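You operate a simulated robot arm through the tools that you are given. There is no shell and no other tool.

You are at the controls of a simulated robot arm. One attempt, no reset.

TASK
Air the kitchen through the mesh till the misted clear pane is clear.
Fine: slide the frosted sash, leave the mesh shut; shut and latch the sash after. Where these are worked on the way, their far stop is far enough and under half their travel is too little: frosted sash.

It is judged by the outcome, as a careful person would: the job done as asked, and still so three seconds after it is handed in. It fails if anything else is knocked over, pushed out of place, dropped, spilled or broken.

THE ROBOT
A 6-joint arm with a two-finger parallel gripper, fixed in place. Base frame: the origin is at the foot of the arm, x ahead of it, y to its left, z up. Lengths are in cm, angles in rad, forces in N, time in s.
With the tool pointing down near the work surface it reaches from about 24 to 68 cm from the base axis. Its first joint turns from -2.897 to 2.897 rad. Payload 4.1 kg.
Tool frame: the origin (TCP) lies between the finger pads and is the grasp point; the fingertips stand 2.3 cm ahead of it; z points along the fingers, y is the line along which they close. Largest opening 9.4 cm; finger width 3.8, thickness 1; the body of the gripper, 5.4 by 9.6 cm, starts 3.9 cm behind the TCP.
Orientation is told as [roll, pitch, yaw] about the base's x, y, z axes, in that order, counted from this pose: with the fingers straight down and closing along the base's y, the tool's x points along the base's -x, its y along +y and its z along -z.

THE INTERFACE
- The arm moves only by the tool arm_command. Its argument "commands" is a list of rows, each a list of 6 numbers: the shift along the base's x, y, z in cm, then the turn, a rotation vector about the base's x, y, z in rad. In form: [[x, y, z, wx, wy, wz], ...]. A call has 1 to 20 rows; each row is the pose to reach, as a shift and turn from the pose commanded when the call began. "jaw" is the finger opening in cm, from 0 to 9.4, set as the call begins (left out, the last holds). Rows are played at 5 a second. More than 5 cm and 0.15 rad between two rows, or a gripper value outside its range, and nothing of the call is played. Where a pose cannot be reached the arm comes as near as it can. A force on the tool above 90 N (or 10 N above the force at the start of the call, whichever is more), or a blocked arm, ends the call early, and 0.2 s more pass. Each finger travels about 4.5 cm/s and halts on what it meets, pressing with about 24 N; the grip force reading is that of the motor and also rises with nothing between the fingers. The clock runs only during rows and for 0.2 s after the last one: add rows that repeat a pose to give the fingers time. It gives the time, the measured TCP pose, the force on the tool (base axes), the opening and the grip force at its end, in the units of the frame above (readings bear some noise), with the torque about the TCP (base axes, N m) and any sound that the robot's microphone picked up.
- Cameras (640 x 400 px; columns grow to the right, rows downward): "scene" is fixed at [22, 49.93, 172.6]; the picture's right is [-1.00, 0.09, 0.00], its down [0.04, 0.51, -0.86] and it looks along [-0.07, -0.86, -0.51] (base axes); focal length 325 px, centre (320, 200). "wrist" rides on the gripper at [8.7, 1.6, -7.4] in the tool frame; the picture's right is [-0.18, 0.98, 0.00], its down [-0.58, -0.11, -0.81] and it looks along [-0.79, -0.15, 0.59] (tool axes); focal length 243 px, centre (320, 200). There is no depth. A picture from a camera that has moved, and an enlarged one, comes with that camera's place and axes in the base frame and with its lens.
- grab_frame(camera): a new picture of that camera. It takes no simulated time.
- slide_trunk(by): slides the trunk up (or, below 0, down) by that many cm; the arm rides with it, the base frame stays. It gives what a move gives, with no picture.
- inspect(camera, box): a new picture of the part [left, top, right, bottom] of that camera's present view, enlarged. It takes no simulated time.
- finish_job(): hands the job in; it is judged then, once.

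Places have to be worked out from the pictures, the camera data and where the tool is seen. Open the gripper and draw the arm clear of the work before you hand the job in, unless the task says otherwise.

The tools are called as name(argument=value, ...) on one line, values as JSON. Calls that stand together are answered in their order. arm_command: Moves the arm, as the interface text tells. Its arguments: {"type":"object","properties":{"commands":{"type":"array","items":{"type":"array","items":{"type":"number"}}},"jaw":{"type":"number"}},"required":["commands"]} The other tools are called the same way: slide_trunk (by) slides the trunk up or down; grab_frame (camera) takes a picture; inspect (camera, box) takes an enlarged picture of a part of a camera's view; finish_job () hands the job in.

At the start:

```text
clock: 0.0
ee_pos: [11.56, -27.4, 143.11]
orientation: [-0.002, -0.001, -0.003]
ft_force: [-0.3, 0.0, 0.4]
wrist_torque: [0.01, 0.0, -0.02]
finger_gap: 9.41
finger_force: 0.1
trunk travel left (down, up): [-55.3, 3.7]
```

scene: 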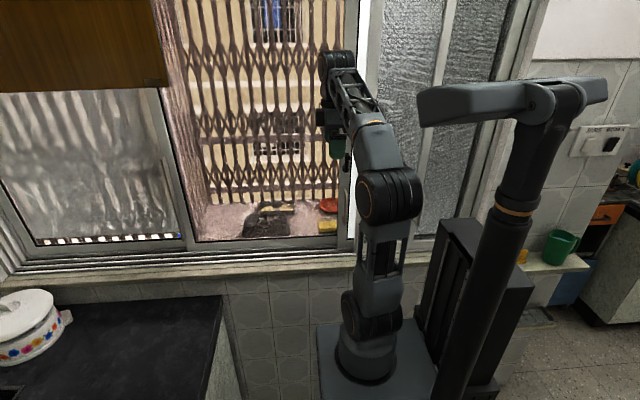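
wrist: 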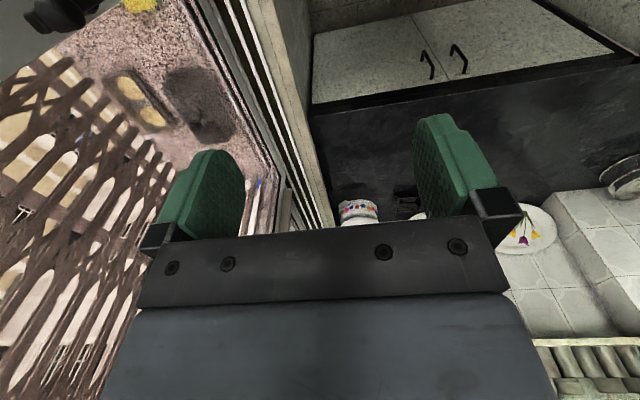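

The scene camera shows a window wall with several panes, and the arm blocks part of it. I'll enlarge parts of the view to find the frosted sash, the mesh and the latch.

inspect(camera="scene", box=[320, 0, 560, 150])

inspect(camera="scene", box=[140, 0, 400, 160])

inspect(camera="scene", box=[0, 80, 240, 230])

inspect(camera="scene", box=[180, 130, 420, 280])

inspect(camera="scene", box=[400, 100, 640, 250])

```text
2.67 times, centred on (440, 75) of scene
camera zoom: at [22.0, 49.93, 172.6], right [-1.0, 0.09, 0.0], down [0.04, 0.51, -0.86], along [-0.07, -0.86, -0.51], focal length 867 px, centre (0, 533)
```

zoom: 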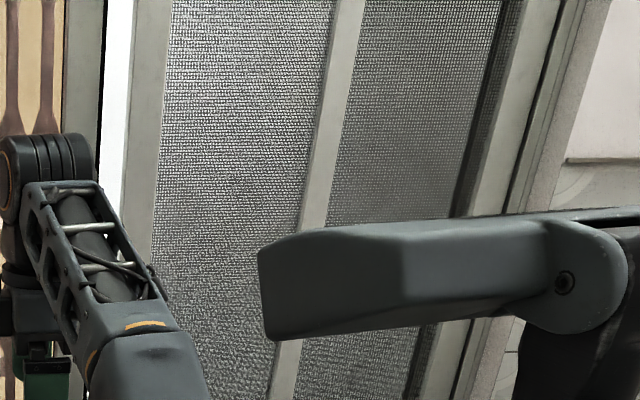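

```text
2.46 times, centred on (270, 80) of scene
camera zoom: at [22.0, 49.93, 172.6], right [-1.0, 0.09, 0.0], down [0.04, 0.51, -0.86], along [-0.07, -0.86, -0.51], focal length 800 px, centre (443, 495)
```

zoom: 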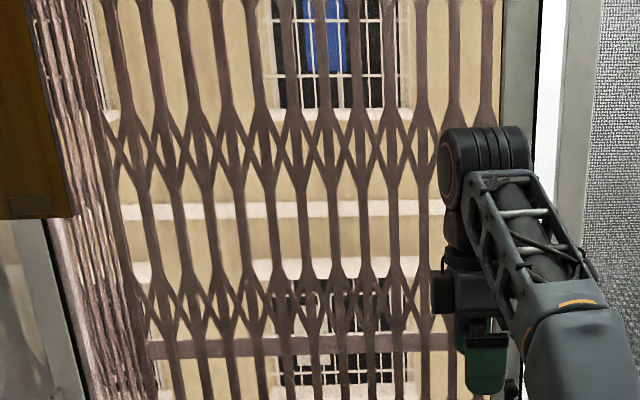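

```text
2.67 times, centred on (120, 155) of scene
camera zoom: at [22.0, 49.93, 172.6], right [-1.0, 0.09, 0.0], down [0.04, 0.51, -0.86], along [-0.07, -0.86, -0.51], focal length 867 px, centre (853, 320)
```

zoom: 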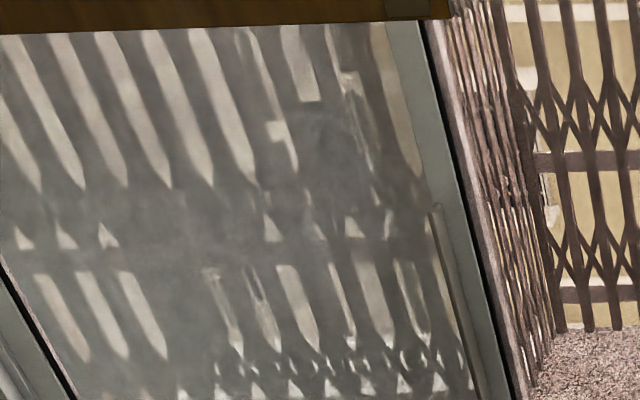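

```text
2.67 times, centred on (300, 205) of scene
camera zoom: at [22.0, 49.93, 172.6], right [-1.0, 0.09, 0.0], down [0.04, 0.51, -0.86], along [-0.07, -0.86, -0.51], focal length 867 px, centre (373, 187)
```

zoom: 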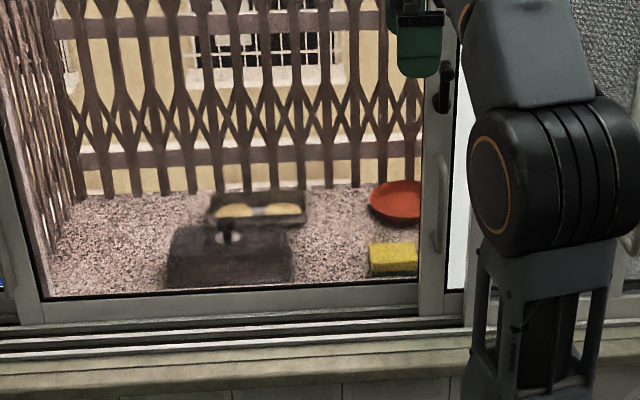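

```text
2.67 times, centred on (520, 175) of scene
camera zoom: at [22.0, 49.93, 172.6], right [-1.0, 0.09, 0.0], down [0.04, 0.51, -0.86], along [-0.07, -0.86, -0.51], focal length 867 px, centre (-213, 267)
```

zoom: 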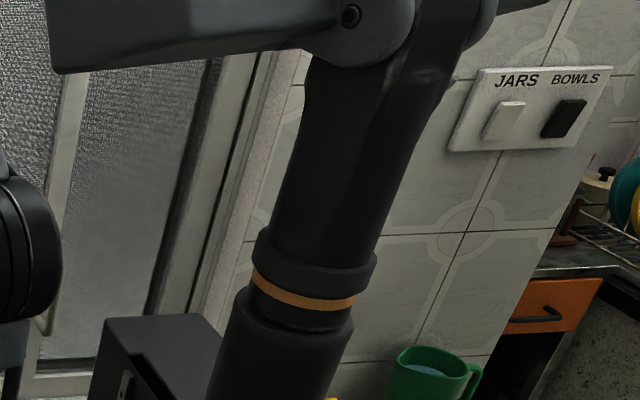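

The window wall sits at about y≈-45 to -50, with the sill at z≈84. A dark latch or handle shows near x≈5, and the frosted sash covers roughly x≈-35 to 0, mostly hidden by the arm. I'll swing the arm toward +x, away from the wall, for a clear view.

arm_command(commands=[[4, 3, 0, 0, 0, 0], [8, 6, 0, 0, 0, 0], [12, 9, 0, 0, 0, 0], [16, 12, 0, 0, 0, 0], [20, 15, 0, 0, 0, 0], [24, 18, 0, 0, 0, 0], [28, 21, 0, 0, 0, 0]])

grab_frame(camera="scene")

grab_frame(camera="wrist")

```text
clock: 1.6
ee_pos: [39.88, -6.2, 143.12]
orientation: [-0.001, 0.0, -0.002]
ft_force: [0.7, 0.8, 0.7]
wrist_torque: [0.01, 0.03, 0.0]
finger_gap: 9.43
finger_force: 0.0
trunk travel left (down, up): [-55.3, 3.7]
```

```text
taken
```

scene: 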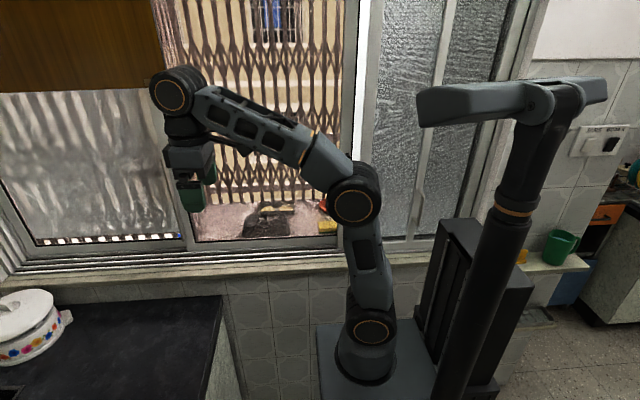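

```text
taken
camera wrist: at [31.22, -4.44, 150.61], right [0.19, 0.98, 0.0], down [0.58, -0.11, 0.81], along [0.79, -0.15, -0.59], focal length 243 px, centre (320, 200)
```

wrist: 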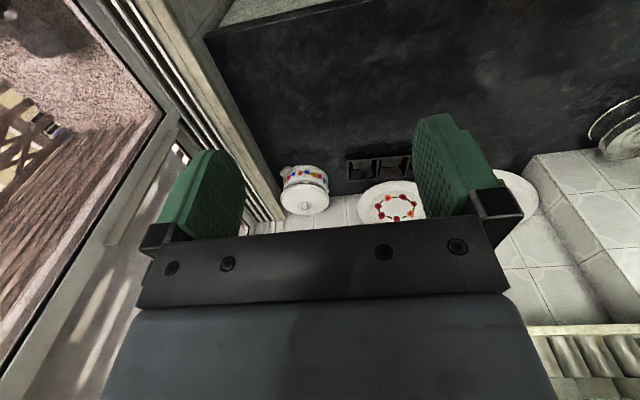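

inspect(camera="scene", box=[320, 100, 480, 250])

inspect(camera="scene", box=[320, 0, 540, 140])

inspect(camera="scene", box=[300, 120, 390, 270])

inspect(camera="scene", box=[140, 80, 300, 280])

```text
2.67 times, centred on (400, 175) of scene
camera zoom: at [22.0, 49.93, 172.6], right [-1.0, 0.09, 0.0], down [0.04, 0.51, -0.86], along [-0.07, -0.86, -0.51], focal length 867 px, centre (107, 267)
```

zoom: 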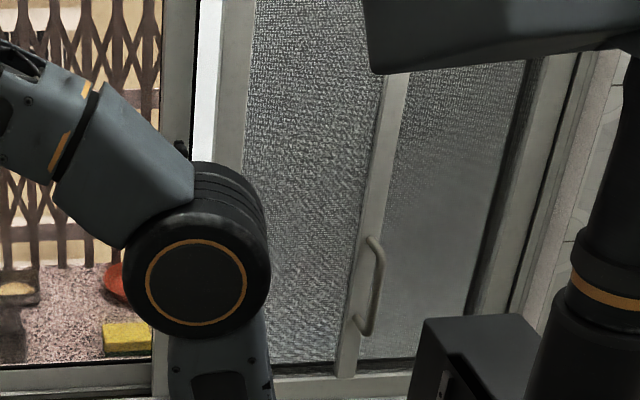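

```text
2.86 times, centred on (430, 70) of scene
camera zoom: at [22.0, 49.93, 172.6], right [-1.0, 0.09, 0.0], down [0.04, 0.51, -0.86], along [-0.07, -0.86, -0.51], focal length 929 px, centre (6, 571)
```

zoom: 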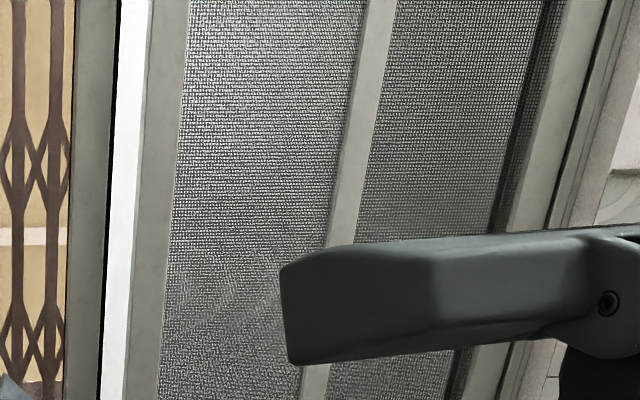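

```text
2.67 times, centred on (345, 195) of scene
camera zoom: at [22.0, 49.93, 172.6], right [-1.0, 0.09, 0.0], down [0.04, 0.51, -0.86], along [-0.07, -0.86, -0.51], focal length 867 px, centre (253, 213)
```

zoom: 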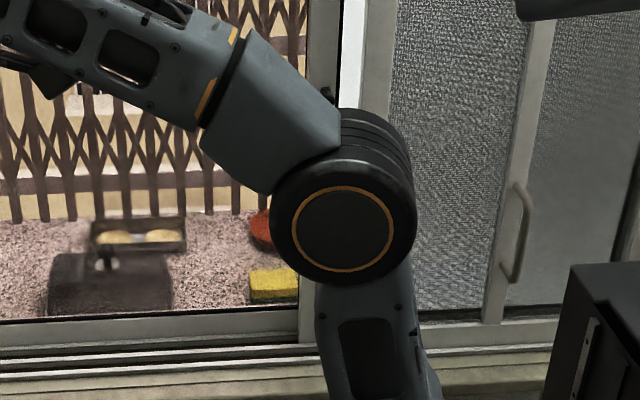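

```text
2.00 times, centred on (220, 180) of scene
camera zoom: at [22.0, 49.93, 172.6], right [-1.0, 0.09, 0.0], down [0.04, 0.51, -0.86], along [-0.07, -0.86, -0.51], focal length 650 px, centre (520, 240)
```

zoom: 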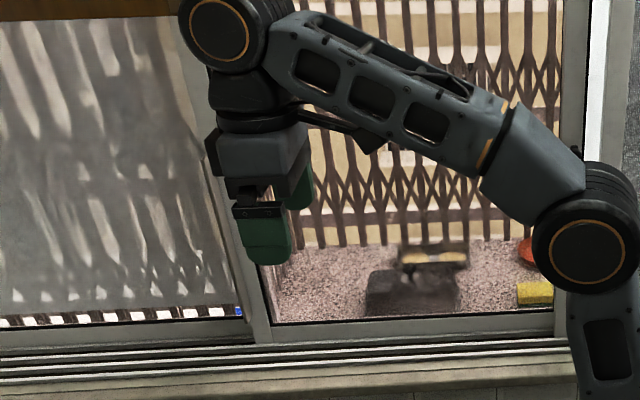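

The right bay has two textured panels, with a stile and a D-handle between them near x≈-16, plus a dark latch near x≈5. I'll turn the wrist so its camera faces the window and look more closely.

arm_command(commands=[[-3.5, -2, 0, 0, 0, -0.14], [-7, -4, 0, 0, 0, -0.28], [-10.5, -6, 0, 0, 0, -0.42], [-14, -8, 0, 0, 0, -0.56], [-17.5, -10, 0, 0, 0, -0.7], [-21, -12, 0, 0, 0, -0.84], [-24.5, -14, 0, 0, 0, -0.98], [-28, -16, 0, 0, 0, -1.12], [-31.5, -18, 0, 0, 0, -1.26], [-35, -20, 0, 0, 0, -1.4], [-37, -22, 0, 0, 0, -1.54], [-37, -22, 0, 0, 0, -1.54]])

grab_frame(camera="scene")

grab_frame(camera="wrist")

```text
clock: 4.2
ee_pos: [2.5, -28.38, 143.35]
orientation: [0.001, 0.001, -1.544]
ft_force: [-0.2, -0.7, 0.3]
wrist_torque: [0.02, -0.01, 0.02]
finger_gap: 9.4
finger_force: 0.0
out of reach, approached as far as the arm can: row 7
trunk travel left (down, up): [-55.3, 3.7]
```

```text
taken
```

scene: 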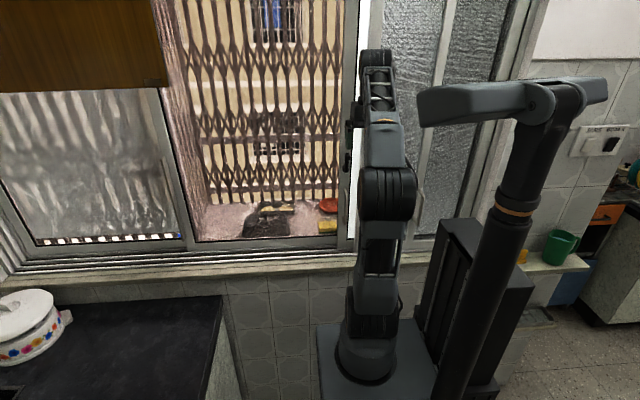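

```text
taken
camera wrist: at [3.89, -19.49, 150.66], right [0.99, -0.16, 0.0], down [-0.09, -0.58, 0.81], along [-0.13, -0.8, -0.59], focal length 243 px, centre (320, 200)
```

wrist: 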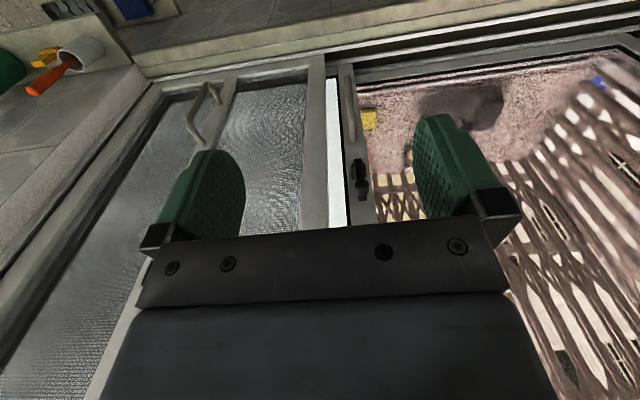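

inspect(camera="wrist", box=[300, 40, 460, 240])

inspect(camera="wrist", box=[120, 50, 350, 200])

inspect(camera="wrist", box=[280, 30, 420, 110])

inspect(camera="scene", box=[330, 100, 370, 260])

```text
2.00 times, centred on (380, 140) of wrist
camera zoom: at [3.89, -19.49, 150.66], right [0.99, -0.16, 0.0], down [-0.09, -0.58, 0.81], along [-0.13, -0.8, -0.59], focal length 485 px, centre (200, 320)
```

zoom: 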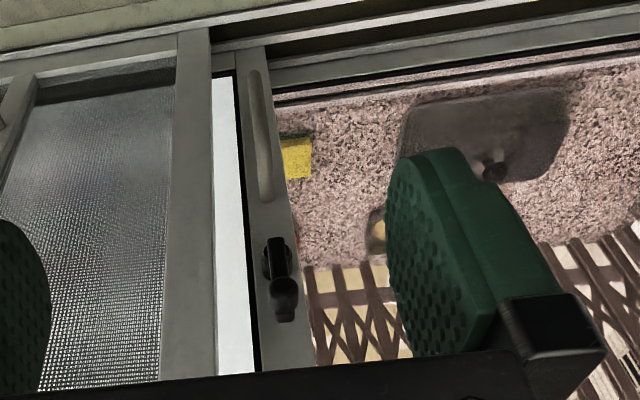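

```text
2.67 times, centred on (235, 125) of wrist
camera zoom: at [3.89, -19.49, 150.66], right [0.99, -0.16, 0.0], down [-0.09, -0.58, 0.81], along [-0.13, -0.8, -0.59], focal length 647 px, centre (547, 400)
```

zoom: 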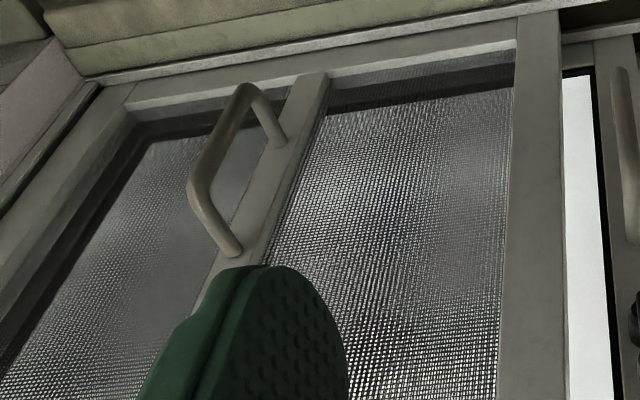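

```text
4.57 times, centred on (350, 70) of wrist
camera zoom: at [3.89, -19.49, 150.66], right [0.99, -0.16, 0.0], down [-0.09, -0.58, 0.81], along [-0.13, -0.8, -0.59], focal length 1109 px, centre (183, 794)
```

zoom: 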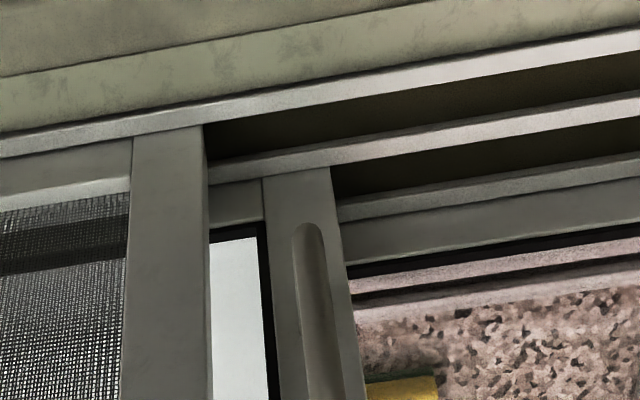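

```text
2.50 times, centred on (350, 180) of scene
camera zoom: at [22.0, 49.93, 172.6], right [-1.0, 0.09, 0.0], down [0.04, 0.51, -0.86], along [-0.07, -0.86, -0.51], focal length 813 px, centre (245, 250)
```

zoom: 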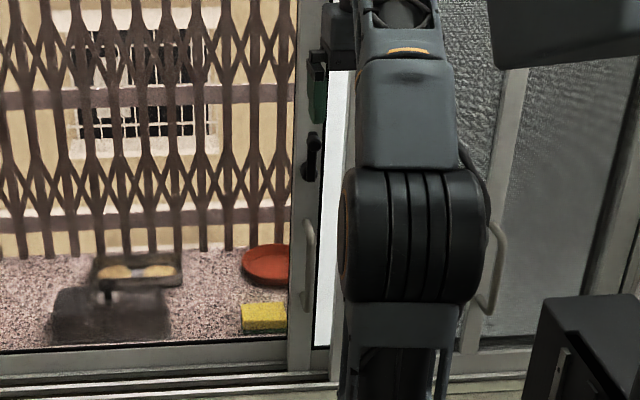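

The innermost panel at right is the mesh, which has the D-handle on its mid-stile. Behind it is the frosted sash, seen as the white strip. The sash's free stile, near x≈5, carries the black latch (about [5.4,-43,131]) and a long pull below it. I'll bring the wrist camera closer to study the latch and the pull.

arm_command(commands=[[1.5, -3.5, 1, 0, 0, 0], [3, -7, 2, 0, 0, 0], [3, -7, 2, 0, 0, 0]])

grab_frame(camera="wrist")

inspect(camera="wrist", box=[260, 20, 420, 220])

```text
clock: 5.0
ee_pos: [5.66, -34.98, 143.25]
orientation: [0.001, -0.007, -1.54]
ft_force: [0.0, -0.3, 1.1]
wrist_torque: [0.0, 0.01, 0.02]
finger_gap: 9.39
finger_force: 0.0
out of reach, approached as far as the arm can: row 1, 2, 3
trunk travel left (down, up): [-55.3, 3.7]
```

```text
taken
camera wrist: at [6.96, -26.2, 150.59], right [0.99, -0.16, 0.0], down [-0.09, -0.58, 0.81], along [-0.13, -0.8, -0.59], focal length 243 px, centre (320, 200)
```

wrist: 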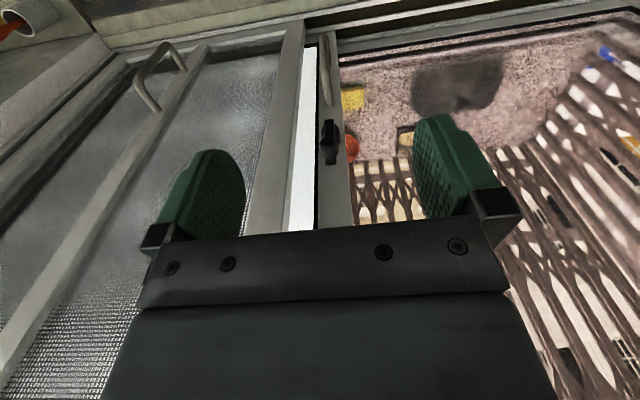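

```text
2.00 times, centred on (340, 120) of wrist
camera zoom: at [6.96, -26.2, 150.59], right [0.99, -0.16, 0.0], down [-0.09, -0.58, 0.81], along [-0.13, -0.8, -0.59], focal length 485 px, centre (280, 360)
```

zoom: 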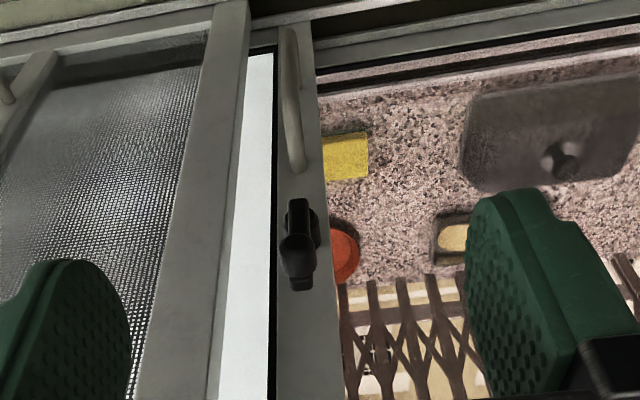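

inspect(camera="wrist", box=[300, 105, 360, 175])

inspect(camera="wrist", box=[290, 25, 360, 125])

inspect(camera="scene", box=[335, 150, 355, 180])

```text
5.71 times, centred on (330, 140) of wrist
camera zoom: at [6.96, -26.2, 150.59], right [0.99, -0.16, 0.0], down [-0.09, -0.58, 0.81], along [-0.13, -0.8, -0.59], focal length 1386 px, centre (263, 543)
```

zoom: 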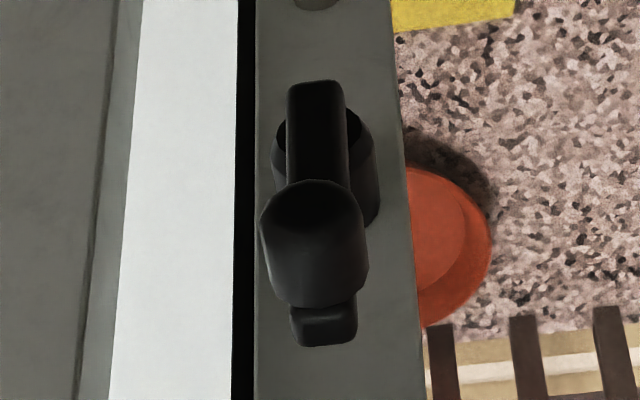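

```text
4.00 times, centred on (325, 75) of wrist
camera zoom: at [6.96, -26.2, 150.59], right [0.99, -0.16, 0.0], down [-0.09, -0.58, 0.81], along [-0.13, -0.8, -0.59], focal length 970 px, centre (300, 700)
```

zoom: 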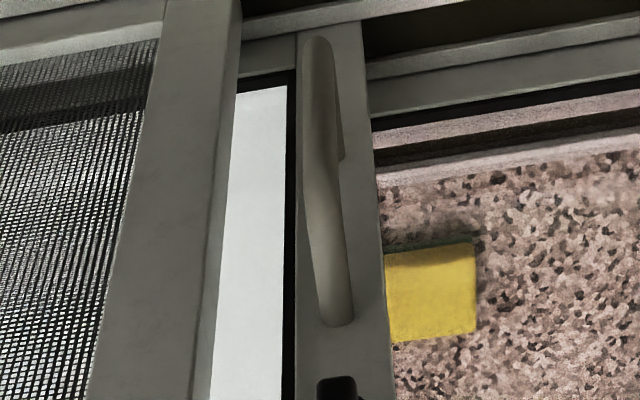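

```text
13.33 times, centred on (345, 165) of scene
camera zoom: at [22.0, 49.93, 172.6], right [-1.0, 0.09, 0.0], down [0.04, 0.51, -0.86], along [-0.07, -0.86, -0.51], focal length 4335 px, centre (-13, 667)
```

zoom: 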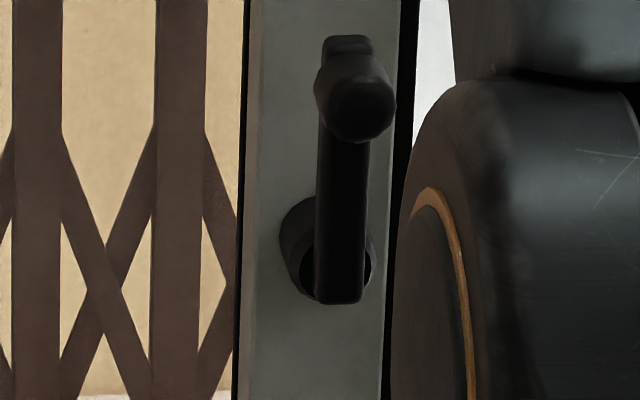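

The black latch has a boss at about [5.5,-45,128] and a lever pointing straight up, ending in a knob at about [5.5,-41,133]. Below it on the same frosted stile is a D-handle bar at x≈4.8, y≈-42.5, z≈108–120. The mesh sash ends at x≈0.7, so the handle is clear of it. I'll back off and pitch the tool to point at the window (-y).

arm_command(commands=[[0, 2.5, -2, 0, 0, 0], [0, 5, -4, -0.14, 0, 0], [0, 7, -6, -0.28, 0, 0], [0, 8, -8, -0.42, 0, 0], [0, 8, -9, -0.56, 0, 0], [0, 8, -10, -0.7, 0, 0], [0, 8, -10, -0.84, 0, 0], [0, 8, -10, -0.98, 0, 0], [0, 8, -10, -1.12, 0, 0], [0, 8, -10, -1.26, 0, 0], [0, 8, -10, -1.4, 0, 0], [0, 8, -10, -1.54, 0, 0], [0, 8, -10, -1.54, 0, 0]])

grab_frame(camera="scene")

grab_frame(camera="wrist")

```text
clock: 7.8
ee_pos: [5.66, -27.94, 135.13]
orientation: [-0.654, -1.522, -0.915]
ft_force: [0.6, -0.3, 0.1]
wrist_torque: [-0.01, -0.03, 0.0]
finger_gap: 9.4
finger_force: 0.1
out of reach, approached as far as the arm can: row 12, 13
trunk travel left (down, up): [-55.3, 3.7]
```

```text
taken
```

scene: 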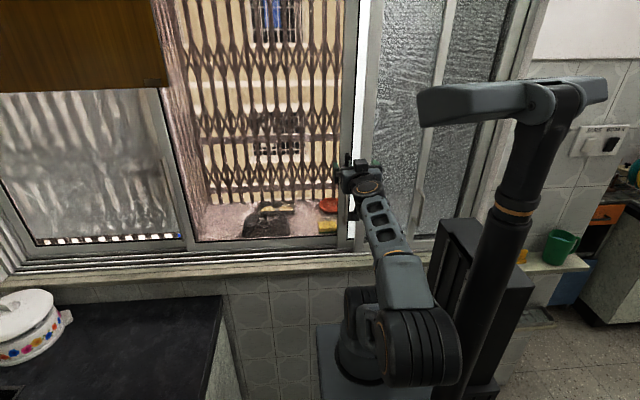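

```text
taken
camera wrist: at [7.01, -20.03, 126.73], right [0.99, 0.0, 0.15], down [-0.09, 0.78, 0.61], along [-0.12, -0.62, 0.77], focal length 243 px, centre (320, 200)
```

wrist: 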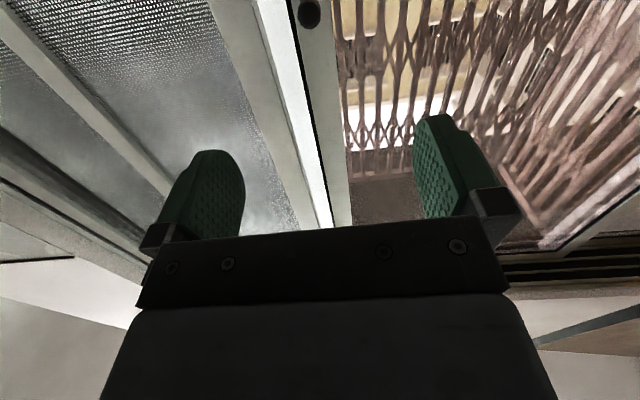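

The tool now points horizontally at the window with the fingers closing along x, and the knob shows at the top of the wrist view. I'll lower the trunk 21 cm to bring the gripper level with the sash handle (z≈114).

slide_trunk(by=-21)

grab_frame(camera="scene")

grab_frame(camera="wrist")

```text
clock: 10.1
ee_pos: [5.75, -27.86, 114.13]
orientation: [-0.651, -1.523, -0.915]
ft_force: [-0.8, -0.1, -0.2]
wrist_torque: [0.0, 0.02, 0.01]
finger_gap: 9.41
finger_force: 0.0
trunk travel left (down, up): [-34.3, 24.7]
```

```text
taken
```

scene: 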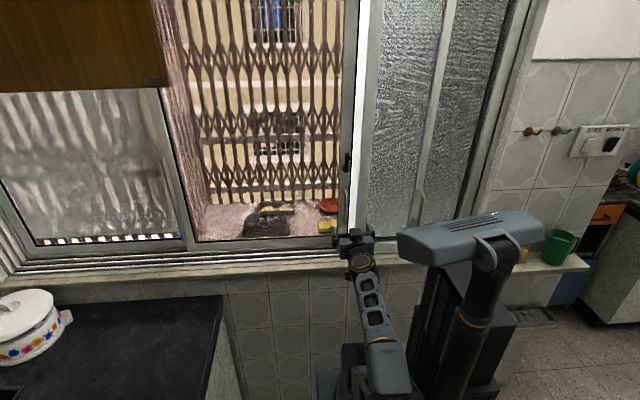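

```text
taken
camera wrist: at [7.02, -20.02, 105.75], right [0.99, 0.0, 0.16], down [-0.1, 0.78, 0.61], along [-0.12, -0.62, 0.77], focal length 243 px, centre (320, 200)
```

wrist: 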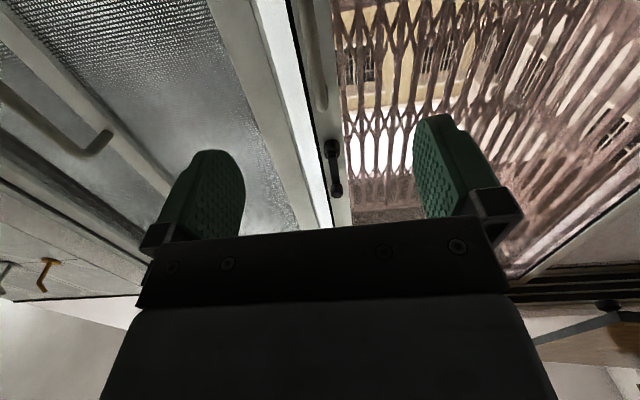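

inspect(camera="wrist", box=[270, 0, 390, 220])

inspect(camera="scene", box=[325, 140, 385, 270])

inspect(camera="scene", box=[140, 200, 400, 280])

```text
1.82 times, centred on (330, 110) of wrist
camera zoom: at [7.02, -20.02, 105.75], right [0.99, 0.0, 0.16], down [-0.1, 0.78, 0.61], along [-0.12, -0.62, 0.77], focal length 441 px, centre (302, 364)
```

zoom: 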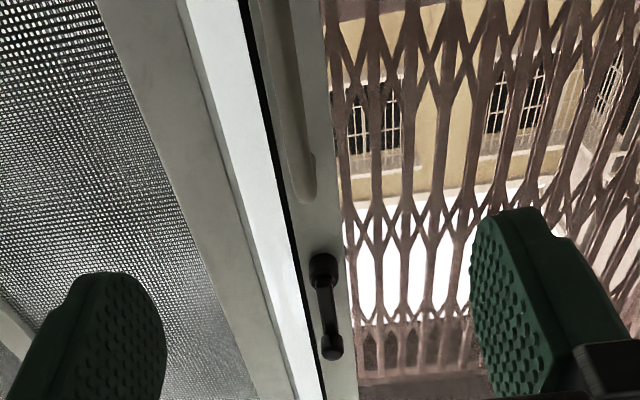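

```text
3.08 times, centred on (355, 205) of scene
camera zoom: at [22.0, 49.93, 172.6], right [-1.0, 0.09, 0.0], down [0.04, 0.51, -0.86], along [-0.07, -0.86, -0.51], focal length 1000 px, centre (212, 185)
```

zoom: 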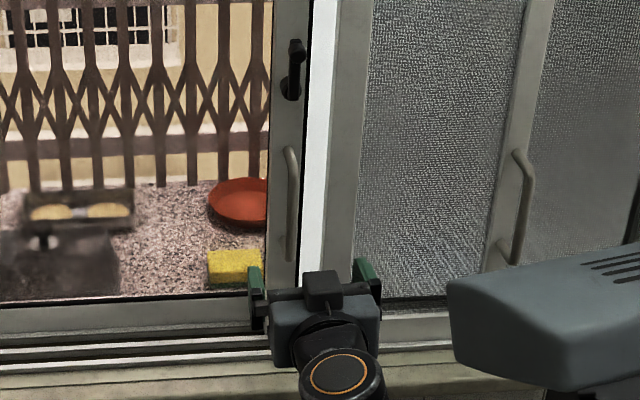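

```text
2.46 times, centred on (270, 240) of scene
camera zoom: at [22.0, 49.93, 172.6], right [-1.0, 0.09, 0.0], down [0.04, 0.51, -0.86], along [-0.07, -0.86, -0.51], focal length 800 px, centre (443, 102)
```

zoom: 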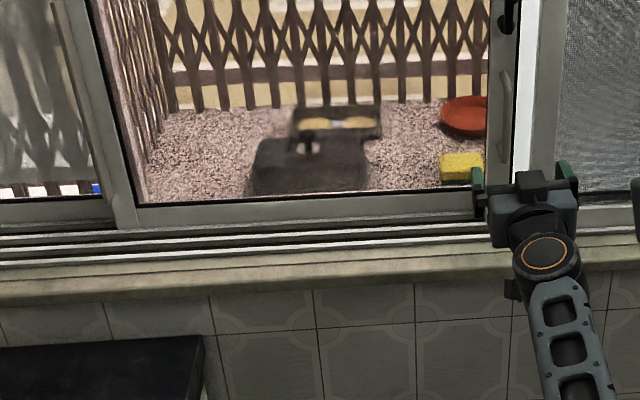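

The view is clear now: the sash handle spans z≈106–120 at x≈5.2. I'll narrow the jaw to 5 cm, shift slightly in -x and approach to y≈-37, then check the alignment.

arm_command(commands=[[-0.3, -3, 0, 0, 0, 0], [-0.5, -6, 0, 0, 0, 0], [-0.5, -9, 0, 0, 0, 0], [-0.5, -9, 0, 0, 0, 0]], jaw=5)

grab_frame(camera="wrist")

inspect(camera="scene", box=[325, 140, 385, 270])

```text
clock: 11.1
ee_pos: [5.2, -37.1, 114.15]
orientation: [-0.647, -1.521, -0.915]
ft_force: [-0.1, 0.3, -0.3]
wrist_torque: [0.01, 0.03, -0.01]
finger_gap: 5.0
finger_force: 0.0
out of reach, approached as far as the arm can: row 1
trunk travel left (down, up): [-34.3, 24.7]
```

```text
taken
camera wrist: at [6.46, -29.14, 105.7], right [0.99, 0.0, 0.15], down [-0.1, 0.78, 0.62], along [-0.12, -0.62, 0.77], focal length 243 px, centre (320, 200)
```

wrist: 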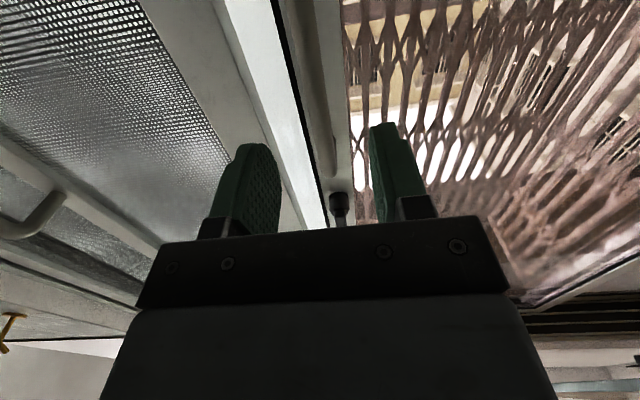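

```text
3.08 times, centred on (355, 205) of scene
camera zoom: at [22.0, 49.93, 172.6], right [-1.0, 0.09, 0.0], down [0.04, 0.51, -0.86], along [-0.07, -0.86, -0.51], focal length 1000 px, centre (212, 185)
```

zoom: 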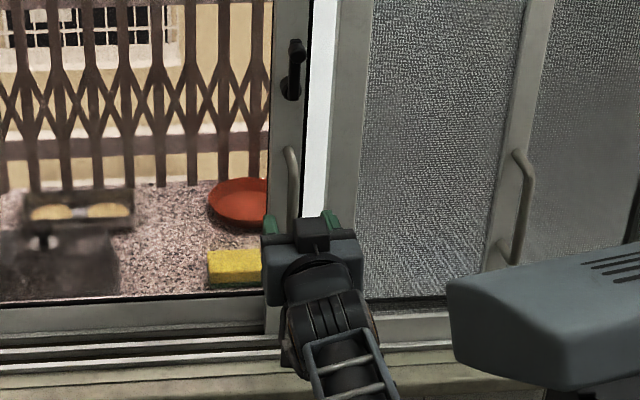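

The handle bar sits centred between the fingers at x≈5.2. I'll advance 4.5 cm in small steps, so the fingertips end at about y≈-44, and then look again.

arm_command(commands=[[0, -1, 0, 0, 0, 0], [0, -2, 0, 0, 0, 0], [0, -3, 0, 0, 0, 0], [0, -4, 0, 0, 0, 0], [0, -4.5, 0, 0, 0, 0], [0, -4.5, 0, 0, 0, 0]])

grab_frame(camera="wrist")

inspect(camera="wrist", box=[200, 0, 440, 220])

inspect(camera="scene", box=[325, 140, 385, 270])

```text
clock: 12.4
ee_pos: [4.58, -41.35, 114.22]
orientation: [-0.637, -1.522, -0.923]
ft_force: [-0.3, 0.7, 0.2]
wrist_torque: [0.0, 0.04, -0.01]
finger_gap: 4.98
finger_force: 0.0
out of reach, approached as far as the arm can: row 3, 4, 5, 6
trunk travel left (down, up): [-34.3, 24.7]
```

```text
taken
camera wrist: at [5.94, -33.46, 105.78], right [0.99, 0.0, 0.16], down [-0.1, 0.78, 0.62], along [-0.12, -0.62, 0.77], focal length 243 px, centre (320, 200)
```

wrist: 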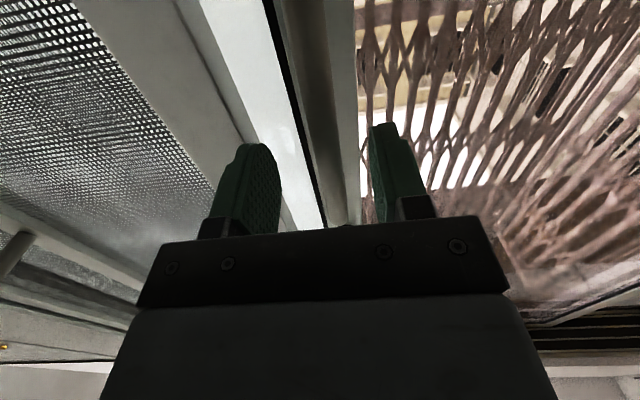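

```text
1.82 times, centred on (320, 110) of wrist
camera zoom: at [5.94, -33.46, 105.78], right [0.99, 0.0, 0.16], down [-0.1, 0.78, 0.62], along [-0.12, -0.62, 0.77], focal length 441 px, centre (320, 364)
```

zoom: 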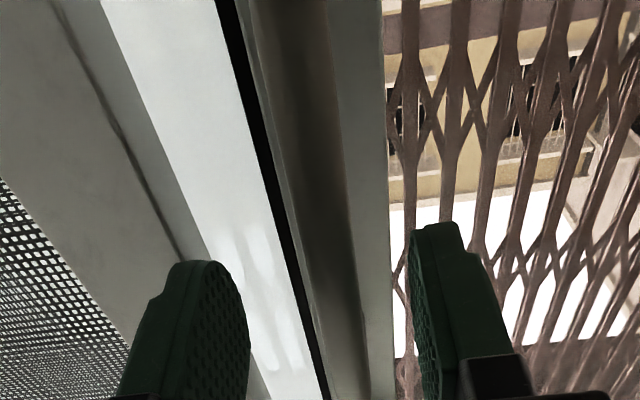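

```text
3.08 times, centred on (355, 205) of scene
camera zoom: at [22.0, 49.93, 172.6], right [-1.0, 0.09, 0.0], down [0.04, 0.51, -0.86], along [-0.07, -0.86, -0.51], focal length 1000 px, centre (212, 185)
```

zoom: 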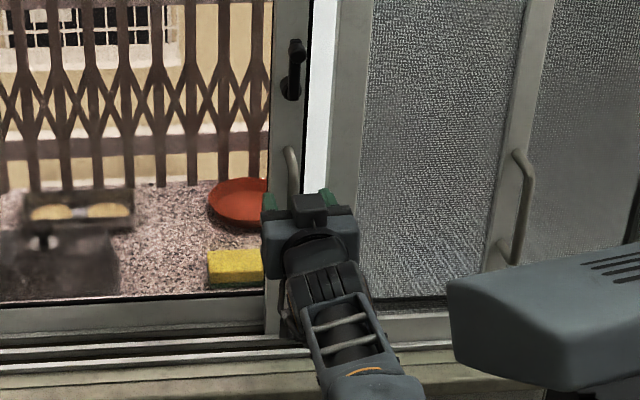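

The readings show no contact and the bar is between the fingers. The arm says it is near a joint limit, and x drifted to 4.6. I'll close the jaw to feel for the bar.

arm_command(commands=[[0, 0, 0, 0, 0, 0], [0, 0, 0, 0, 0, 0], [0, 0, 0, 0, 0, 0], [0, 0, 0, 0, 0, 0]], jaw=0.5)

grab_frame(camera="wrist")

```text
clock: 13.4
ee_pos: [4.98, -41.41, 114.3]
orientation: [-0.685, -1.52, -0.872]
ft_force: [25.8, 0.2, -0.2]
wrist_torque: [0.02, -0.5, 0.23]
finger_gap: 1.63
finger_force: 12.8
trunk travel left (down, up): [-34.3, 24.7]
```

```text
taken
camera wrist: at [6.25, -33.45, 105.76], right [0.99, 0.0, 0.15], down [-0.1, 0.78, 0.62], along [-0.12, -0.62, 0.77], focal length 243 px, centre (320, 200)
```

wrist: 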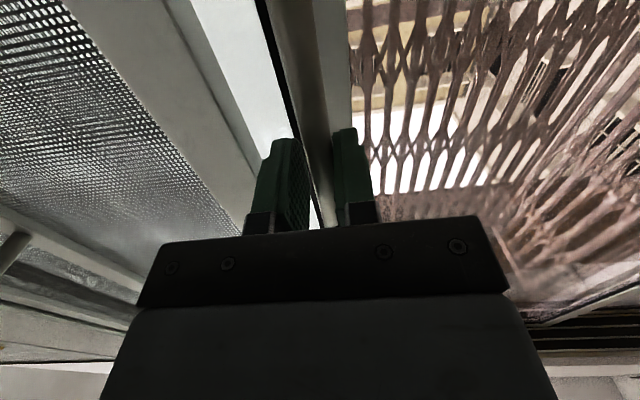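

The bar is gripped, with a gap of 1.6 cm. I'll pull gently in +x in small steps to find out whether the sash is latched.

arm_command(commands=[[0.4, 0, 0, 0, 0, 0], [0.8, 0, 0, 0, 0, 0], [1.2, 0, 0, 0, 0, 0], [1.2, 0, 0, 0, 0, 0]])

inspect(camera="scene", box=[325, 140, 385, 270])

```text
clock: 14.4
ee_pos: [5.02, -41.33, 114.19]
orientation: [-0.681, -1.52, -0.878]
ft_force: [25.9, -0.6, 0.3]
wrist_torque: [-0.06, -0.51, 0.21]
finger_gap: 1.65
finger_force: 13.0
out of reach, approached as far as the arm can: row 1, 2, 3, 4
trunk travel left (down, up): [-34.3, 24.7]
```

```text
3.08 times, centred on (355, 205) of scene
camera zoom: at [22.0, 49.93, 172.6], right [-1.0, 0.09, 0.0], down [0.04, 0.51, -0.86], along [-0.07, -0.86, -0.51], focal length 1000 px, centre (212, 185)
```

zoom: 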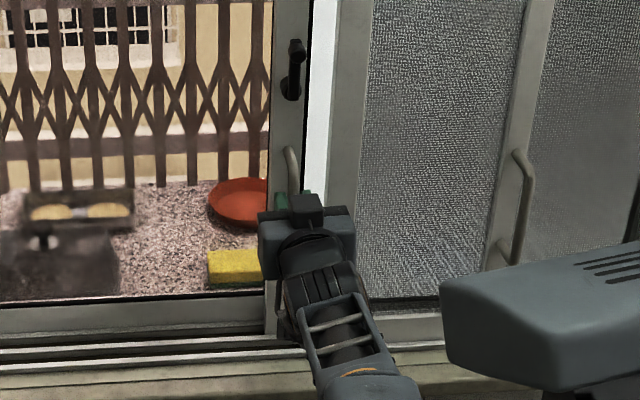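

The arm itself is at its reach limit here, since it reports out of reach for +x, so this says nothing about the latch yet. I'll release, back off, and test a slightly lowered pitch in free space to find a better configuration.

arm_command(commands=[[0, 0, 0, 0, 0, 0], [0, 0, 0, 0, 0, 0], [-0.5, 2, 0, 0, 0, 0], [-0.5, 4, 0, 0, 0, 0], [-0.5, 6, 0, 0, 0, 0], [-0.5, 8, 0, 0, 0, 0]], jaw=5)

arm_command(commands=[[0, 0, 0, 0.1, 0, 0], [0, 0, 0, 0.2, 0, 0], [0, 0, 0, 0.3, 0, 0], [2, 0, 0, 0.3, 0, 0], [5, 0, 0, 0.3, 0, 0], [8, 0, 0, 0.3, 0, 0], [8, -2, 0, 0.3, 0, 0]])

grab_frame(camera="scene")

```text
clock: 15.8
ee_pos: [4.29, -33.26, 114.23]
orientation: [-0.628, -1.522, -0.937]
ft_force: [-0.4, 0.3, -0.5]
wrist_torque: [0.02, 0.0, -0.01]
finger_gap: 4.99
finger_force: 0.0
trunk travel left (down, up): [-34.3, 24.7]
```

```text
clock: 17.4
ee_pos: [10.42, -34.86, 115.25]
orientation: [-0.058, -1.258, -1.546]
ft_force: [-0.3, 0.4, -0.6]
wrist_torque: [0.03, 0.0, -0.03]
finger_gap: 5.01
finger_force: 0.1
out of reach, approached as far as the arm can: row 2, 3
trunk travel left (down, up): [-34.3, 24.7]
```

```text
taken
```

scene: 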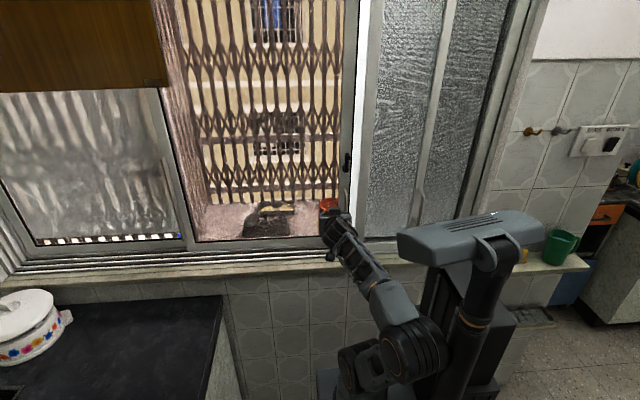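

arm_command(commands=[[0, 0, 0, 0, 0, 0], [0, 0, 0, 0, 0, 0]])

grab_frame(camera="wrist")

```text
clock: 18.1
ee_pos: [10.56, -34.83, 115.09]
orientation: [-0.062, -1.253, -1.541]
ft_force: [-0.5, 0.0, 0.0]
wrist_torque: [0.02, -0.02, -0.01]
finger_gap: 5.02
finger_force: 0.1
trunk travel left (down, up): [-34.3, 24.7]
```

```text
taken
camera wrist: at [12.26, -25.12, 109.09], right [0.98, -0.08, 0.16], down [-0.08, 0.59, 0.8], along [-0.16, -0.8, 0.57], focal length 243 px, centre (320, 200)
```

wrist: 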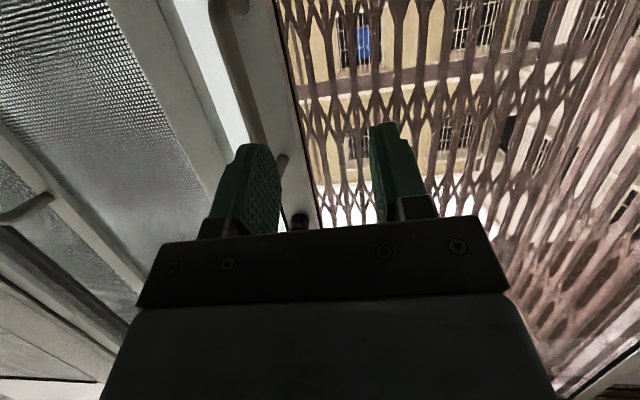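

With this pitch (fingers about 18° below horizontal) the arm moves freely in +x. Before gripping again, I'll sweep in free air in front of the opening to check the reach needed for the full slide.

arm_command(commands=[[0, -3, 0, 0, 0, 0], [3, -6, 0, 0, 0, 0], [7, -6.5, 0, 0, 0, 0], [11, -6.5, 0, 0, 0, 0], [15, -6.5, 0, 0, 0, 0], [19, -6.5, 0, 0, 0, 0], [23, -6.5, 0, 0, 0, 0], [27, -6.5, 0, 0, 0, 0], [31, -6.5, 0, 0, 0, 0], [31, -6.5, 0, 0, 0, 0]])

grab_frame(camera="scene")

grab_frame(camera="wrist")

```text
clock: 20.2
ee_pos: [43.5, -42.0, 114.23]
orientation: [-0.078, -1.23, -1.483]
ft_force: [-0.4, -0.2, -0.2]
wrist_torque: [0.0, 0.01, 0.0]
finger_gap: 5.01
finger_force: 0.1
trunk travel left (down, up): [-34.3, 24.7]
```

```text
taken
```

scene: 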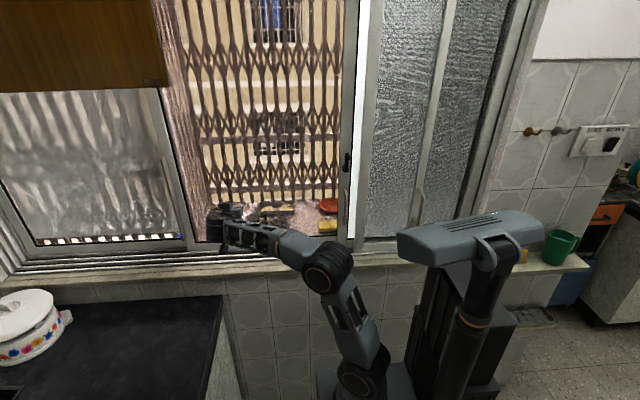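

```text
taken
camera wrist: at [44.76, -32.0, 108.52], right [0.99, -0.05, 0.15], down [-0.1, 0.57, 0.82], along [-0.12, -0.82, 0.55], focal length 243 px, centre (320, 200)
```

wrist: 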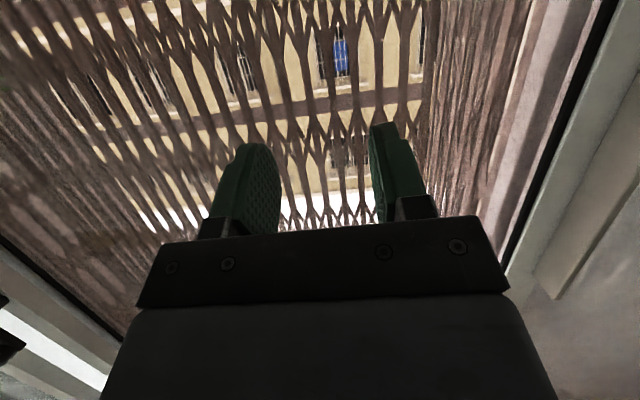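

The reach is fine out to x≈43. The trouble near x≈5 is that the wrist folds too close to the base. I'll lower the trunk another 6 cm and pitch the fingers further down to gain room, then return to the handle.

slide_trunk(by=-6)

arm_command(commands=[[-3, 2, 2, 0.08, 0, 0], [-6, 4, 4, 0.16, 0, 0], [-10, 5, 6, 0.25, 0, 0], [-14, 5, 6, 0.25, 0, 0], [-18, 5, 6, 0.25, 0, 0], [-22, 5, 6, 0.25, 0, 0], [-26, 5, 6, 0.25, 0, 0], [-30, 5, 6, 0.25, 0, 0], [-34, 5, 6, 0.25, 0, 0], [-38, 5, 6, 0.25, 0, 0], [-38, 5, 6, 0.25, 0, 0]])

grab_frame(camera="wrist")

grab_frame(camera="scene")

```text
clock: 21.2
ee_pos: [43.5, -41.96, 108.33]
orientation: [-0.08, -1.23, -1.482]
ft_force: [-0.2, 0.7, -0.2]
wrist_torque: [0.01, -0.02, 0.0]
finger_gap: 5.04
finger_force: 0.1
trunk travel left (down, up): [-28.3, 30.7]
```

```text
clock: 23.6
ee_pos: [5.36, -37.08, 114.16]
orientation: [-0.037, -0.982, -1.517]
ft_force: [0.7, -0.1, -0.2]
wrist_torque: [0.01, 0.04, 0.0]
finger_gap: 4.97
finger_force: 0.0
trunk travel left (down, up): [-28.3, 30.7]
```

```text
taken
camera wrist: at [6.69, -25.97, 111.01], right [0.99, -0.08, 0.13], down [-0.1, 0.35, 0.93], along [-0.12, -0.93, 0.33], focal length 243 px, centre (320, 200)
```

wrist: 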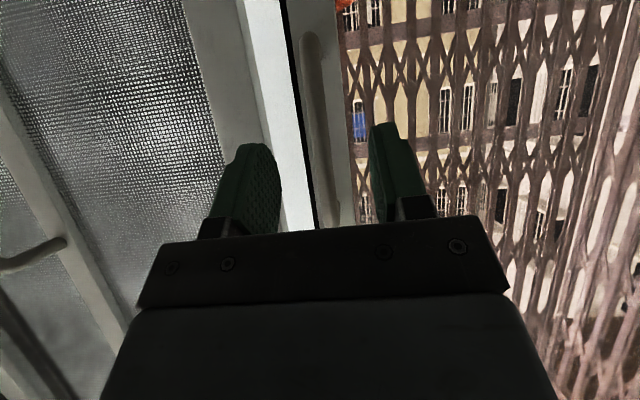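

```text
taken
```

scene: 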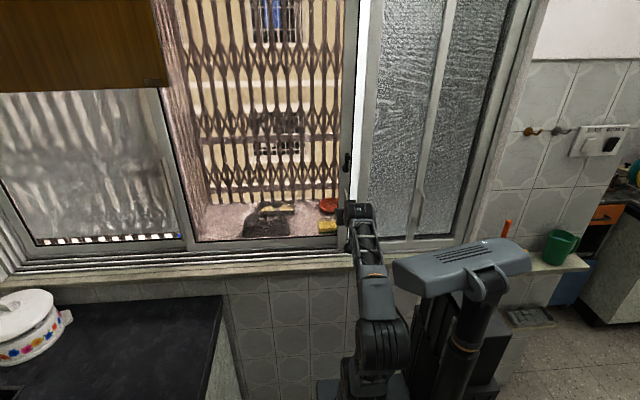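

Reached exactly with no limit flags, and the bar is centred between the fingers. I'll advance to y≈-41.8 and close on the bar.

arm_command(commands=[[0, -1.5, 0, 0, 0, 0], [0, -3, 0, 0, 0, 0], [0, -4, 0, 0, 0, 0], [0, -4.7, 0, 0, 0, 0], [0, -4.7, 0, 0, 0, 0]])

arm_command(commands=[[0, 0, 0, 0, 0, 0], [0, 0, 0, 0, 0, 0], [0, 0, 0, 0, 0, 0], [0, 0, 0, 0, 0, 0]], jaw=0.8)

grab_frame(camera="wrist")

```text
clock: 24.9
ee_pos: [5.37, -41.75, 114.22]
orientation: [-0.036, -0.982, -1.519]
ft_force: [-0.7, -0.2, -0.2]
wrist_torque: [-0.01, -0.03, 0.04]
finger_gap: 5.01
finger_force: 0.2
trunk travel left (down, up): [-28.3, 30.7]
```

```text
clock: 25.9
ee_pos: [5.42, -41.73, 114.17]
orientation: [-0.031, -0.981, -1.528]
ft_force: [-5.3, 0.3, -0.4]
wrist_torque: [0.1, -2.06, -0.07]
finger_gap: 1.23
finger_force: 44.8
trunk travel left (down, up): [-28.3, 30.7]
```

```text
taken
camera wrist: at [6.66, -30.63, 111.1], right [0.99, -0.08, 0.14], down [-0.1, 0.35, 0.93], along [-0.13, -0.93, 0.33], focal length 243 px, centre (320, 200)
```

wrist: 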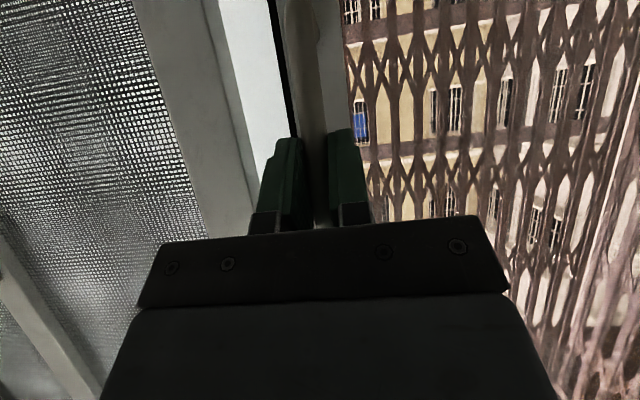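

The grip on the bar is solid. I'll pull gently in +x to test the sash.

arm_command(commands=[[0.3, 0, 0, 0, 0, 0], [0.6, 0, 0, 0, 0, 0], [0.9, 0, 0, 0, 0, 0], [0.9, 0, 0, 0, 0, 0]])

inspect(camera="scene", box=[325, 140, 385, 270])

```text
clock: 26.9
ee_pos: [5.57, -41.81, 114.27]
orientation: [-0.031, -0.979, -1.53]
ft_force: [-50.8, 1.5, -11.5]
wrist_torque: [-0.83, -1.96, -0.3]
finger_gap: 1.25
finger_force: 44.6
trunk travel left (down, up): [-28.3, 30.7]
```

```text
3.08 times, centred on (355, 205) of scene
camera zoom: at [22.0, 49.93, 172.6], right [-1.0, 0.09, 0.0], down [0.04, 0.51, -0.86], along [-0.07, -0.86, -0.51], focal length 1000 px, centre (212, 185)
```

zoom: 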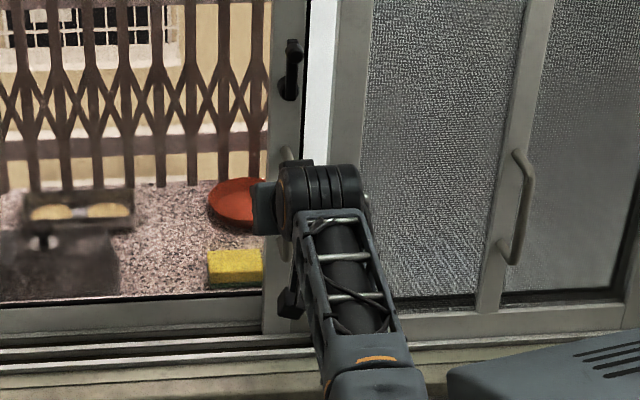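

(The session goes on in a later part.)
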